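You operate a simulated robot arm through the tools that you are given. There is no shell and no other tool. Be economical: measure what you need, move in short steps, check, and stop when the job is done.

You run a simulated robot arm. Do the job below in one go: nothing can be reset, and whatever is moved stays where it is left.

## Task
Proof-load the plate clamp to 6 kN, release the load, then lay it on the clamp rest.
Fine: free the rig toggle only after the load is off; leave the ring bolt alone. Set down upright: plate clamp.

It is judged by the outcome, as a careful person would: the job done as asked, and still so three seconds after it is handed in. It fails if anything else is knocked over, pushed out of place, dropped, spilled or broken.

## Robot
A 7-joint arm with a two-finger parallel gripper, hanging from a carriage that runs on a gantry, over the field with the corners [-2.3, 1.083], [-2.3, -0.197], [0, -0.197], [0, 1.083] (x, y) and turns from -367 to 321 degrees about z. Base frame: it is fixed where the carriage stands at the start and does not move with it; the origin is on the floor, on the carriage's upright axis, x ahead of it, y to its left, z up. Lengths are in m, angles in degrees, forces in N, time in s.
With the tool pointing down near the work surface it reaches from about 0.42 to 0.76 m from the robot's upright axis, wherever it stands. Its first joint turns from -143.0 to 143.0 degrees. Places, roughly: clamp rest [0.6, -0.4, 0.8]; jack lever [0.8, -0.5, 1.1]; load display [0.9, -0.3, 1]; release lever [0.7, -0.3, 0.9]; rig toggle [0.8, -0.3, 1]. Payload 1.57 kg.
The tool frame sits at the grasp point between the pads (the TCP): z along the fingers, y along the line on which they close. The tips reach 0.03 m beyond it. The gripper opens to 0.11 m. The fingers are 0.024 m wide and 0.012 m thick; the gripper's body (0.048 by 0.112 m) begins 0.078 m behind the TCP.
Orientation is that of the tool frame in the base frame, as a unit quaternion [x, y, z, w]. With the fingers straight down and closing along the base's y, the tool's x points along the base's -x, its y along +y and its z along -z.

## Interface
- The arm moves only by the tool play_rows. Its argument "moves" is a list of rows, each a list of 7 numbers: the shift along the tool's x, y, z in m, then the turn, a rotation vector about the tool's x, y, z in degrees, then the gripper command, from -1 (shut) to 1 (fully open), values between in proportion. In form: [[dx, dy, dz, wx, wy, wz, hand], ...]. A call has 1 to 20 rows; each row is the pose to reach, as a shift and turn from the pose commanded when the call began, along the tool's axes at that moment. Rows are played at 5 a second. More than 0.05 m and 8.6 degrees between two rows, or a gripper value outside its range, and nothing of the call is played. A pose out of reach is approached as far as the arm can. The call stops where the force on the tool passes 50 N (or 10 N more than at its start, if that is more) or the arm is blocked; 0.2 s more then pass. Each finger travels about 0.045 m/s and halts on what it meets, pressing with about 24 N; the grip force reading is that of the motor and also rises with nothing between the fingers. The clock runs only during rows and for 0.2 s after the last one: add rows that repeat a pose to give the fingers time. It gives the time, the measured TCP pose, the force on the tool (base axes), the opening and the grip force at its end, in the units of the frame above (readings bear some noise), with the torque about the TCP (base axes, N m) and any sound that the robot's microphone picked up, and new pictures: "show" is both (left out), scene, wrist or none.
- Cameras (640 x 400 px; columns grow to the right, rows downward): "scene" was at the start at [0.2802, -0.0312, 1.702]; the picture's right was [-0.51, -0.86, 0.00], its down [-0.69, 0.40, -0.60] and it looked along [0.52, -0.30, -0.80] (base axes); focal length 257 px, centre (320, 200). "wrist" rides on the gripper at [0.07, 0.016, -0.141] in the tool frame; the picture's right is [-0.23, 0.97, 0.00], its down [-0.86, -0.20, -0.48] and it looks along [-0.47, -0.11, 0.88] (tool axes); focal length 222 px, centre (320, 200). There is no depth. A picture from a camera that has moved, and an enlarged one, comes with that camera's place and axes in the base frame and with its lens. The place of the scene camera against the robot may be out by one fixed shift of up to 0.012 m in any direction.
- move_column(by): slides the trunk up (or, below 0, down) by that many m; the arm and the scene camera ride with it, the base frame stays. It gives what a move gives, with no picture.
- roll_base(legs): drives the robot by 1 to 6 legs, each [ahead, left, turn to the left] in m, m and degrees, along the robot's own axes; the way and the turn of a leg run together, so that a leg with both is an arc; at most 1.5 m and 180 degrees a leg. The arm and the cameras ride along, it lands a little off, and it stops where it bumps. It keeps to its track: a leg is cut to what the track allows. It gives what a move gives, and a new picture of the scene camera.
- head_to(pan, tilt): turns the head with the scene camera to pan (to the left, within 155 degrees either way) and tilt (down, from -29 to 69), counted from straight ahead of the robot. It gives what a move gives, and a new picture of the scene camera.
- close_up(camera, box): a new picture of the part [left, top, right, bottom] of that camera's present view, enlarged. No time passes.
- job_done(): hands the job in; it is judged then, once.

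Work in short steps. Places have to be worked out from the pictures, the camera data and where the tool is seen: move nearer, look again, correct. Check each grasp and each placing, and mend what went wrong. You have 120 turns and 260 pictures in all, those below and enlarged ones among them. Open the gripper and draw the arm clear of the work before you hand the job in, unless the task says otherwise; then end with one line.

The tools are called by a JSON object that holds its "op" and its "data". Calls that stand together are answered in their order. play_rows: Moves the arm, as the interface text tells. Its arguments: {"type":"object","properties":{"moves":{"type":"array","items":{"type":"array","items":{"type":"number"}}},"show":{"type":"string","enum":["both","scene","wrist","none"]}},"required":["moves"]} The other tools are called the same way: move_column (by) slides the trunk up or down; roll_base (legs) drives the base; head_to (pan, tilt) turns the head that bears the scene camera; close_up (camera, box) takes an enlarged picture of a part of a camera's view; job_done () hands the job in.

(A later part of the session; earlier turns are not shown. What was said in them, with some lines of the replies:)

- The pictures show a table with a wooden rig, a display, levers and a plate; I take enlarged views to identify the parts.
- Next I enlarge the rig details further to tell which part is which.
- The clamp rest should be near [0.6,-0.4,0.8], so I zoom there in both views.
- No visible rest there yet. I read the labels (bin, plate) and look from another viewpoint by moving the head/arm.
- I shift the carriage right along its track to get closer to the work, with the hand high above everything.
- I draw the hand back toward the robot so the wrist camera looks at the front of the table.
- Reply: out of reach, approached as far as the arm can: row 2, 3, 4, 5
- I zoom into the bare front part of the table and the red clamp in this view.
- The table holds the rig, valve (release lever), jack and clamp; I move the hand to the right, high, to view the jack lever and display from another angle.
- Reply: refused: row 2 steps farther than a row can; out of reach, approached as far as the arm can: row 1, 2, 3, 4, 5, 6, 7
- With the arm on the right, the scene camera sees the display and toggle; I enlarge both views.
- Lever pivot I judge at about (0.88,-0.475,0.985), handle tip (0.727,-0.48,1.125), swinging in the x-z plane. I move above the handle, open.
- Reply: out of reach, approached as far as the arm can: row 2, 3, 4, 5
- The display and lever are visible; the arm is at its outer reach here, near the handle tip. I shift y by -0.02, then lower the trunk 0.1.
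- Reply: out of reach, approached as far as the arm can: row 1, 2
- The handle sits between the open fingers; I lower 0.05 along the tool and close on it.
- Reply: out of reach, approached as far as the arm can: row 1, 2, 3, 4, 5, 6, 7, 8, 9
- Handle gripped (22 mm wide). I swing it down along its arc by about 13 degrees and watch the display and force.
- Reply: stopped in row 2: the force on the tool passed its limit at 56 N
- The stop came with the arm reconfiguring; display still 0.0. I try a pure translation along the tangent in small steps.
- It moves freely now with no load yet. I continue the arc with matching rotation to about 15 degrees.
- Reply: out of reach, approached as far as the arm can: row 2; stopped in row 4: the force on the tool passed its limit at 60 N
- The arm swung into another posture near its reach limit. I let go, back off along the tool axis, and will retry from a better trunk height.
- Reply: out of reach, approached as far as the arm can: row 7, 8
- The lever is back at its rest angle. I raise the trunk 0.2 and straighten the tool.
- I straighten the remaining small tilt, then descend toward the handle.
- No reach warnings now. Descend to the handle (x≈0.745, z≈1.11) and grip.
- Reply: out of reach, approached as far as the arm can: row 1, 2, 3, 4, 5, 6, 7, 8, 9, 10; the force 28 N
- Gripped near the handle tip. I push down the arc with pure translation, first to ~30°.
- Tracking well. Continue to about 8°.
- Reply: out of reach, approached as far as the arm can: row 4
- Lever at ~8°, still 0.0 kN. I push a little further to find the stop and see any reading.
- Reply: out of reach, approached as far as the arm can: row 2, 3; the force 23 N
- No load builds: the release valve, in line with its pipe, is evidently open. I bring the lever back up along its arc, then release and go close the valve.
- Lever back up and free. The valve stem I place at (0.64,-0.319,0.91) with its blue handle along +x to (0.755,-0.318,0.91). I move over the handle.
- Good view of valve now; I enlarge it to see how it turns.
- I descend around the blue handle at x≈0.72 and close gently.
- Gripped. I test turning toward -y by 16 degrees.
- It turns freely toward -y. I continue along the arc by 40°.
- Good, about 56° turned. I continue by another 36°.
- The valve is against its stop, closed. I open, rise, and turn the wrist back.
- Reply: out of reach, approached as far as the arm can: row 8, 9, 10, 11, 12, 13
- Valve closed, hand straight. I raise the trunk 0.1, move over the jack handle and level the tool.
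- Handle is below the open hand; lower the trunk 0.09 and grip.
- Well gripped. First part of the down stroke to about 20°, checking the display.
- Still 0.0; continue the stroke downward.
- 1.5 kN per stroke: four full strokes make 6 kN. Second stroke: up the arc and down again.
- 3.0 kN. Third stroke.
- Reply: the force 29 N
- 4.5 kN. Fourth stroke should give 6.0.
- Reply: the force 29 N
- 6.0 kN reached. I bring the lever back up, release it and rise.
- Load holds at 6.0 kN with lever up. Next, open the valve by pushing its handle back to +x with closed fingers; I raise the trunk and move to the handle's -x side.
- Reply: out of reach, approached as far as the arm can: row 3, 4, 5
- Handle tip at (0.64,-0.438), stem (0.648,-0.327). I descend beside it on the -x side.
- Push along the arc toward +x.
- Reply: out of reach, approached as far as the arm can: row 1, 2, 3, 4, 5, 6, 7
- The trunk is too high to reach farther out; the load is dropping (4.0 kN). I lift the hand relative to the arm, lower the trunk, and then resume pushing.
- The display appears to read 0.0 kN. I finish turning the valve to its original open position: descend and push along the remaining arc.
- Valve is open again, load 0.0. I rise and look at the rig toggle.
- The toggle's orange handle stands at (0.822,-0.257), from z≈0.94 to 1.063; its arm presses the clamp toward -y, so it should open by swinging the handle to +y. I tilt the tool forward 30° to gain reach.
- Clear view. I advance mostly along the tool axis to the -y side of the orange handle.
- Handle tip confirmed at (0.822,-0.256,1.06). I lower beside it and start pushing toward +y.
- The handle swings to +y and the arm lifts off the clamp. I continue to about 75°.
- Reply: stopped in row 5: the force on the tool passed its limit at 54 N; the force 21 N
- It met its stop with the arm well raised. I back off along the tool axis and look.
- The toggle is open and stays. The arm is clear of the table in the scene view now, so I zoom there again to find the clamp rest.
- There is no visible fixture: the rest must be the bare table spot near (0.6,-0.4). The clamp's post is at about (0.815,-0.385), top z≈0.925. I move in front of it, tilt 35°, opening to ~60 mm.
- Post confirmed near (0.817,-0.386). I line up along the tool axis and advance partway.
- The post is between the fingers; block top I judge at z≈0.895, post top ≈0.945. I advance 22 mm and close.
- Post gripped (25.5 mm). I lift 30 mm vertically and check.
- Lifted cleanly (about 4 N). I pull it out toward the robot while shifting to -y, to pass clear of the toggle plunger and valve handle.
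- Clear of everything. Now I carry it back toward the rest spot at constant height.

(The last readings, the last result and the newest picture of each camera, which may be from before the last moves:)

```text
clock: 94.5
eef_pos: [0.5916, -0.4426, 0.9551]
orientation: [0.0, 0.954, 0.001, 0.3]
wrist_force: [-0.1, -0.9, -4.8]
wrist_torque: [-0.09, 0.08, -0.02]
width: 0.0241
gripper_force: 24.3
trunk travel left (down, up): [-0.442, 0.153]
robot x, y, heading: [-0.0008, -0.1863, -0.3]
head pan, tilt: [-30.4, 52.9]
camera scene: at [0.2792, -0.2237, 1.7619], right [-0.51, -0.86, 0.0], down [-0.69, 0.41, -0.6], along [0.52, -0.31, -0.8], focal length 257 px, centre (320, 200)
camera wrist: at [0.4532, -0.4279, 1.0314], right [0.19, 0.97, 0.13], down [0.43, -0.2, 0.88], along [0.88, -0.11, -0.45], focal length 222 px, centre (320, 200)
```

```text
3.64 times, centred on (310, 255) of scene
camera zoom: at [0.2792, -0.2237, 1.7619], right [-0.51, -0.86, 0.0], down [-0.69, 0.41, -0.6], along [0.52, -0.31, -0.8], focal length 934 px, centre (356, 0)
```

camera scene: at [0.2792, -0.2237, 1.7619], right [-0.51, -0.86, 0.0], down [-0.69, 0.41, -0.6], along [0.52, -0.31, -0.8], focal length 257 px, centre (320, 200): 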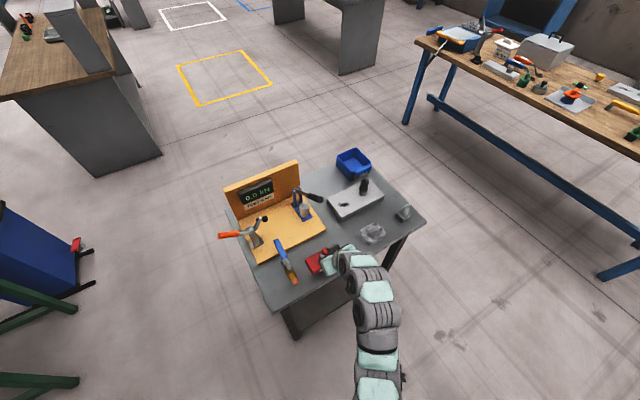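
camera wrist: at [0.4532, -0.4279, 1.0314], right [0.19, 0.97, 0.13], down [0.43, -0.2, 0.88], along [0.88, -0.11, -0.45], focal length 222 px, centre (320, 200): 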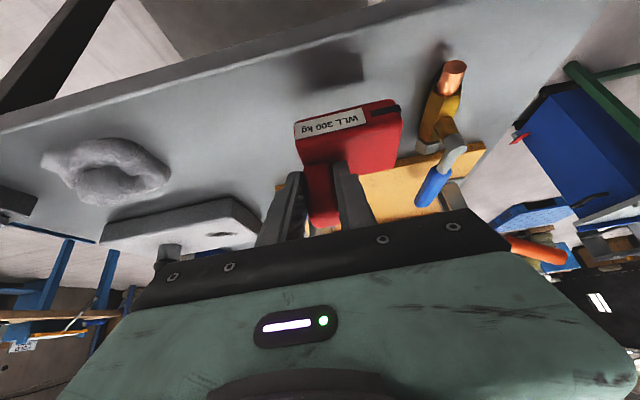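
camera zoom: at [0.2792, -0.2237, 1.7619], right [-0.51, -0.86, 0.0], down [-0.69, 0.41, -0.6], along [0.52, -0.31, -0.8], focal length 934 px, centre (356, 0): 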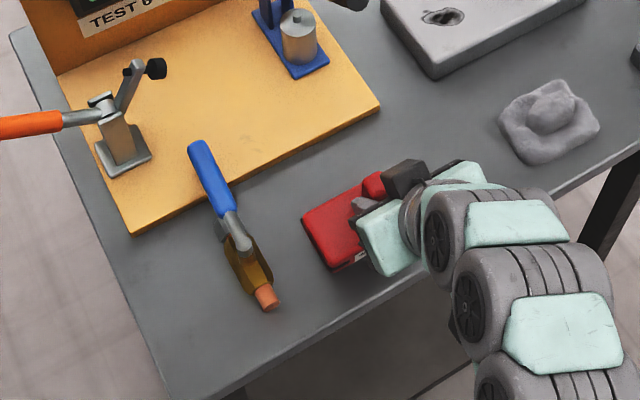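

Block centre is about (0.606,-0.414); table front edge ≈0.55. I shift 15 mm forward for margin and lower 45 mm.

{"op": "play_rows", "data": {"moves": [[-0.0123, 0.002, 0.0086, 0, 0, 0, -1], [-0.0008, 0.002, 0.025, 0, 0, 0, -1], [0.0078, 0.002, 0.0373, 0, 0, 0, -1], [0.0135, 0.002, 0.0455, 0, 0, 0, -1], [0.0135, 0.002, 0.0455, 0, 0, 0, -1]]}}

{"op": "close_up", "data": {"camera": "wrist", "box": [220, 20, 460, 220]}}

```text
clock: 95.7
eef_pos: [0.6088, -0.4427, 0.9123]
orientation: [0.0, 0.954, 0.001, 0.301]
wrist_force: [-2.3, 0.3, 3.5]
wrist_torque: [-0.18, 0.39, -0.04]
width: 0.0237
gripper_force: 24.3
trunk travel left (down, up): [-0.442, 0.153]
robot x, y, heading: [-0.0019, -0.1939, -0.0]
head pan, tilt: [-30.4, 52.9]
camera scene: at [0.2793, -0.2237, 1.7622], right [-0.51, -0.86, 0.0], down [-0.69, 0.41, -0.6], along [0.52, -0.31, -0.8], focal length 257 px, centre (320, 200)
camera wrist: at [0.4693, -0.4257, 0.9872], right [0.19, 0.97, 0.13], down [0.43, -0.2, 0.88], along [0.89, -0.11, -0.45], focal length 222 px, centre (320, 200)
```

scene: 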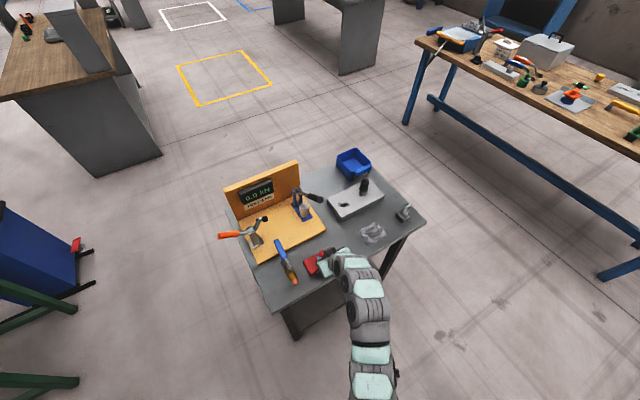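
wrist: 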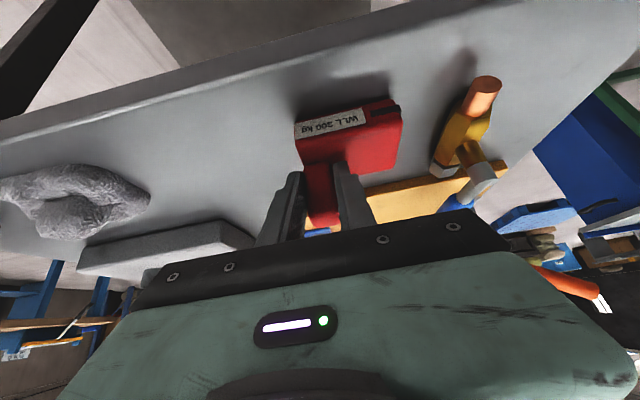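

```text
2.00 times, centred on (340, 120) of wrist
camera zoom: at [0.4693, -0.4257, 0.9872], right [0.19, 0.97, 0.13], down [0.43, -0.2, 0.88], along [0.89, -0.11, -0.45], focal length 444 px, centre (280, 360)
```

zoom: 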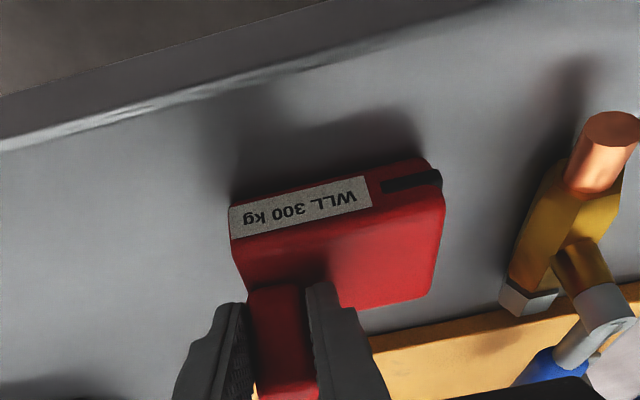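

The clamp has just touched the table (force changed sign). I lower a further 3 mm to seat it flat.

{"op": "play_rows", "data": {"moves": [[0.0009, 0, 0.0012, 0, 0, 0, -1], [0.0017, 0, 0.0025, 0, 0, 0, -1], [0.0017, 0, 0.0025, 0, 0, 0, -1]], "show": "none"}}

{"op": "close_up", "data": {"camera": "wrist", "box": [270, 60, 430, 180]}}

{"op": "close_up", "data": {"camera": "scene", "box": [270, 220, 370, 300]}}

```text
clock: 96.7
eef_pos: [0.6106, -0.4413, 0.911]
orientation: [-0.001, 0.952, -0.001, 0.305]
wrist_force: [-7.4, 0.3, 13.9]
wrist_torque: [0.58, 0.7, 0.19]
width: 0.0237
gripper_force: 24.1
trunk travel left (down, up): [-0.442, 0.153]
robot x, y, heading: [-0.002, -0.1968, -0.2]
head pan, tilt: [-30.4, 52.9]
stopped in row 3: the force on the tool passed its limit at 52 N (the readings are from after the stop); the commanded pose is now the measured one
```

```text
3.33 times, centred on (350, 120) of wrist
camera zoom: at [0.4706, -0.4261, 0.9859], right [0.18, 0.97, 0.13], down [0.42, -0.2, 0.89], along [0.89, -0.11, -0.45], focal length 740 px, centre (220, 467)
```

zoom: 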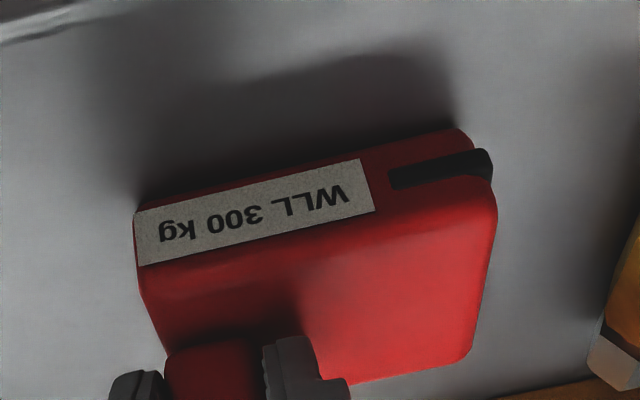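

```text
5.00 times, centred on (320, 260) of scene
camera zoom: at [0.279, -0.2238, 1.7614], right [-0.51, -0.86, 0.0], down [-0.69, 0.41, -0.6], along [0.52, -0.31, -0.8], focal length 1285 px, centre (320, -100)
```

zoom: 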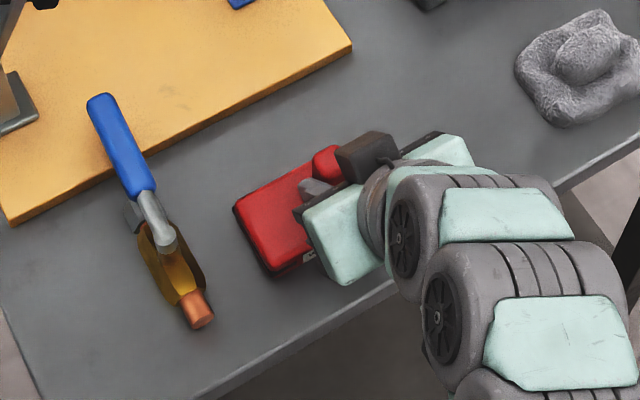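

It is seated on the table. I open the gripper gently and back off along the tool axis.

{"op": "play_rows", "data": {"moves": [[-0.0005, 0, -0.0007, 0, 0, 0, -0.4], [-0.0005, 0, -0.0007, 0, 0, 0, -0.2], [-0.0005, 0, -0.0007, 0, 0, 0, 0.1], [-0.0005, 0, -0.0007, 0, 0, 0, 0.1], [0, 0, -0.02, 0, 0, 0, 0.1], [0, 0, -0.05, 0, 0, 0, 0.1], [0, 0, -0.09, 0, 0, 0, 0.1], [0, 0, -0.12, 0, 0, 0, 0.1]]}}

{"op": "close_up", "data": {"camera": "wrist", "box": [240, 40, 440, 200]}}

{"op": "close_up", "data": {"camera": "scene", "box": [270, 220, 370, 300]}}

```text
clock: 98.5
eef_pos: [0.5391, -0.4431, 1.0094]
orientation: [0.0, 0.953, 0.001, 0.302]
wrist_force: [0.2, 0.6, -0.6]
wrist_torque: [0.03, -0.03, 0.03]
width: 0.0607
gripper_force: 0.1
trunk travel left (down, up): [-0.442, 0.153]
robot x, y, heading: [-0.001, -0.1913, -0.5]
head pan, tilt: [-30.4, 52.9]
camera scene: at [0.2792, -0.2237, 1.762], right [-0.51, -0.86, 0.0], down [-0.69, 0.41, -0.6], along [0.52, -0.31, -0.8], focal length 257 px, centre (320, 200)
camera wrist: at [0.4008, -0.4263, 1.0834], right [0.19, 0.97, 0.13], down [0.42, -0.2, 0.88], along [0.89, -0.11, -0.45], focal length 222 px, centre (320, 200)
```

scene: 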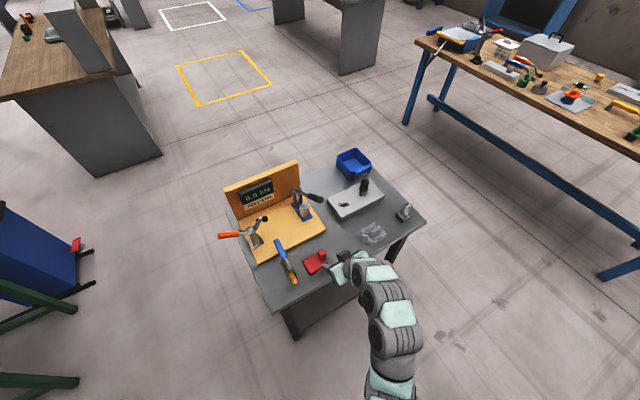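
wrist: 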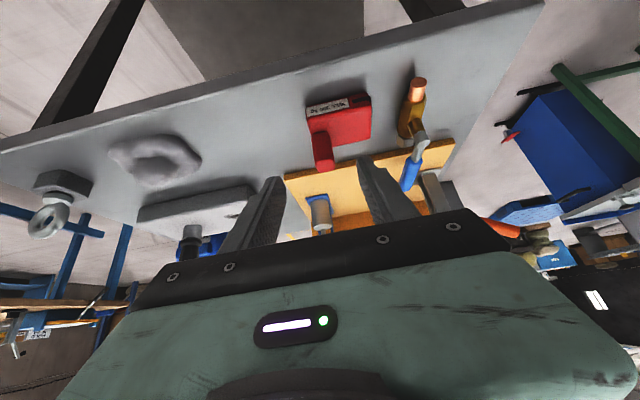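

```text
2.50 times, centred on (340, 120) of wrist
camera zoom: at [0.4008, -0.4263, 1.0834], right [0.19, 0.97, 0.13], down [0.42, -0.2, 0.88], along [0.89, -0.11, -0.45], focal length 555 px, centre (270, 400)
```

zoom: 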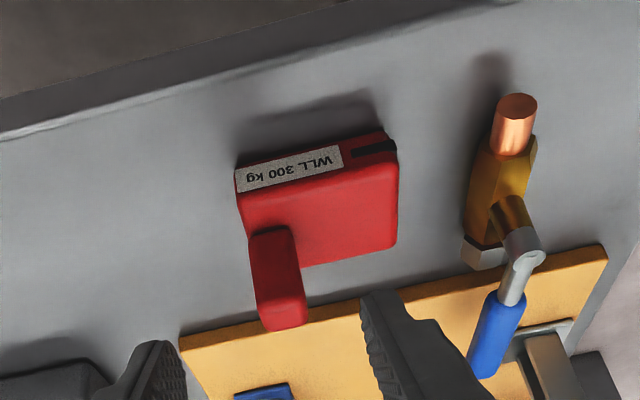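

```text
5.00 times, centred on (320, 260) of scene
camera zoom: at [0.2792, -0.2237, 1.762], right [-0.51, -0.86, 0.0], down [-0.69, 0.41, -0.6], along [0.52, -0.31, -0.8], focal length 1285 px, centre (320, -100)
```

zoom: 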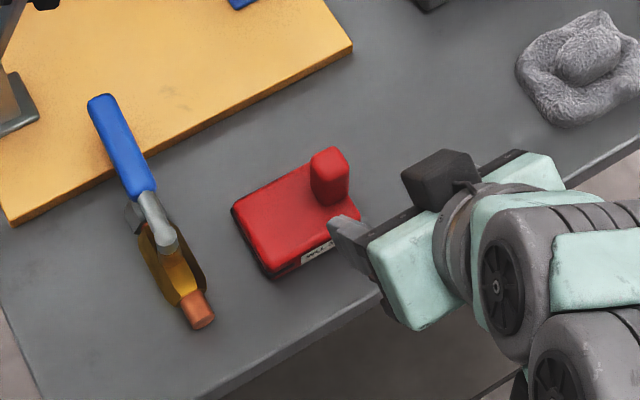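

The clamp stands upright at about (0.614,-0.40) on the rest spot; valve, jack and toggle are undisturbed. I raise the arm clear with the gripper open and do a final check.

{"op": "move_column", "data": {"by": 0.15}}

{"op": "play_rows", "data": {"moves": [[0, 0, -0.02, 0, 0, 0, 1], [0, 0, -0.02, 0, 0, 0, 1], [0, 0, -0.02, 0, 0, 0, 1], [0, 0, -0.02, 0, 0, 0, 1]]}}

{"op": "close_up", "data": {"camera": "wrist", "box": [200, 40, 440, 200]}}

{"op": "close_up", "data": {"camera": "scene", "box": [220, 180, 430, 330]}}

```text
clock: 100.2
eef_pos: [0.5396, -0.4426, 1.1585]
orientation: [0.001, 0.953, 0.0, 0.303]
wrist_force: [0.9, 0.2, -0.5]
wrist_torque: [-0.01, 0.01, 0.0]
width: 0.0604
gripper_force: 0.1
trunk travel left (down, up): [-0.592, 0.003]
robot x, y, heading: [-0.0024, -0.1923, -0.4]
head pan, tilt: [-30.4, 52.9]
```

```text
clock: 101.2
eef_pos: [0.529, -0.442, 1.1743]
orientation: [0.001, 0.953, -0.001, 0.302]
wrist_force: [-0.4, 0.5, 0.0]
wrist_torque: [-0.03, 0.01, -0.02]
width: 0.1096
gripper_force: 0.0
trunk travel left (down, up): [-0.592, 0.003]
robot x, y, heading: [0.0014, -0.1929, -0.3]
head pan, tilt: [-30.4, 52.9]
camera scene: at [0.2792, -0.2237, 1.912], right [-0.51, -0.86, 0.0], down [-0.69, 0.41, -0.6], along [0.52, -0.31, -0.8], focal length 257 px, centre (320, 200)
camera wrist: at [0.3893, -0.4262, 1.2495], right [0.19, 0.97, 0.13], down [0.42, -0.2, 0.88], along [0.89, -0.11, -0.45], focal length 222 px, centre (320, 200)
```

scene: 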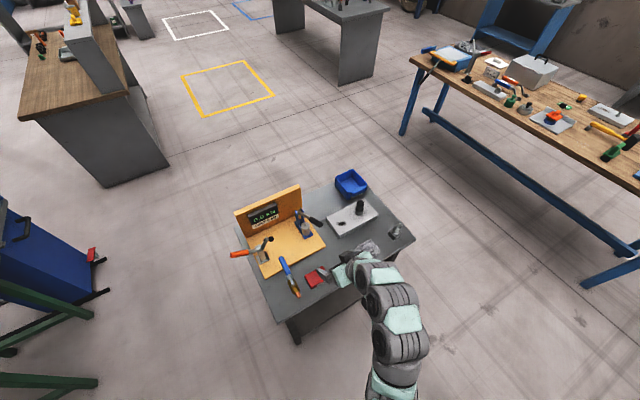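
wrist: 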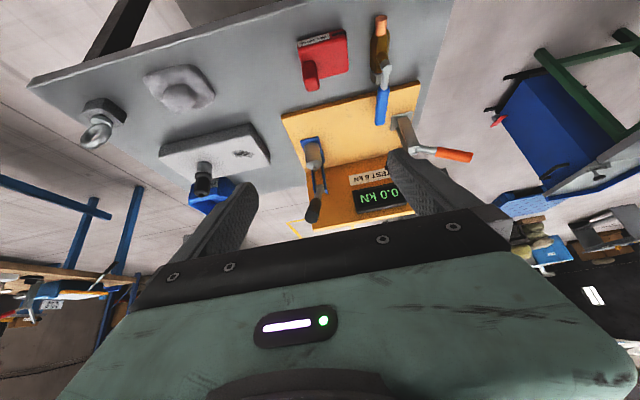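

```text
2.50 times, centred on (320, 120) of wrist
camera zoom: at [0.3893, -0.4262, 1.2495], right [0.19, 0.97, 0.13], down [0.42, -0.2, 0.88], along [0.89, -0.11, -0.45], focal length 555 px, centre (320, 400)
```

zoom: 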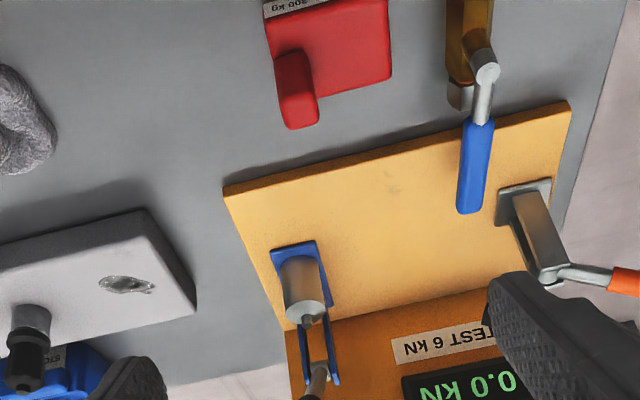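

```text
2.67 times, centred on (325, 255) of scene
camera zoom: at [0.2792, -0.2237, 1.912], right [-0.51, -0.86, 0.0], down [-0.69, 0.41, -0.6], along [0.52, -0.31, -0.8], focal length 685 px, centre (307, 53)
```

zoom: 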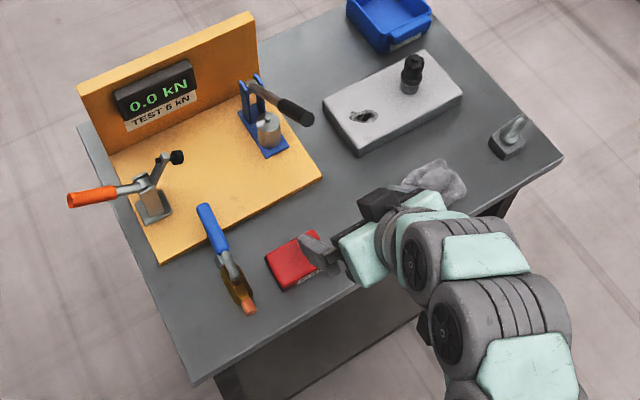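

The clamp stands upright at the rest spot, the display reads 0.0 kN, and nothing else has moved. The arm is clear and the gripper is open, so I hand in.

{"op": "job_done", "data": {}}

```text
The job is handed in.
```

I loaded the plate clamp to 6.0 kN and took the load off to 0.0 kN. Only then did I free the rig toggle, and I set the clamp down upright at about (0.61, -0.40). I saw no marked clamp rest there, so I used the bare table at the coordinates you gave; the ring bolt was left alone.
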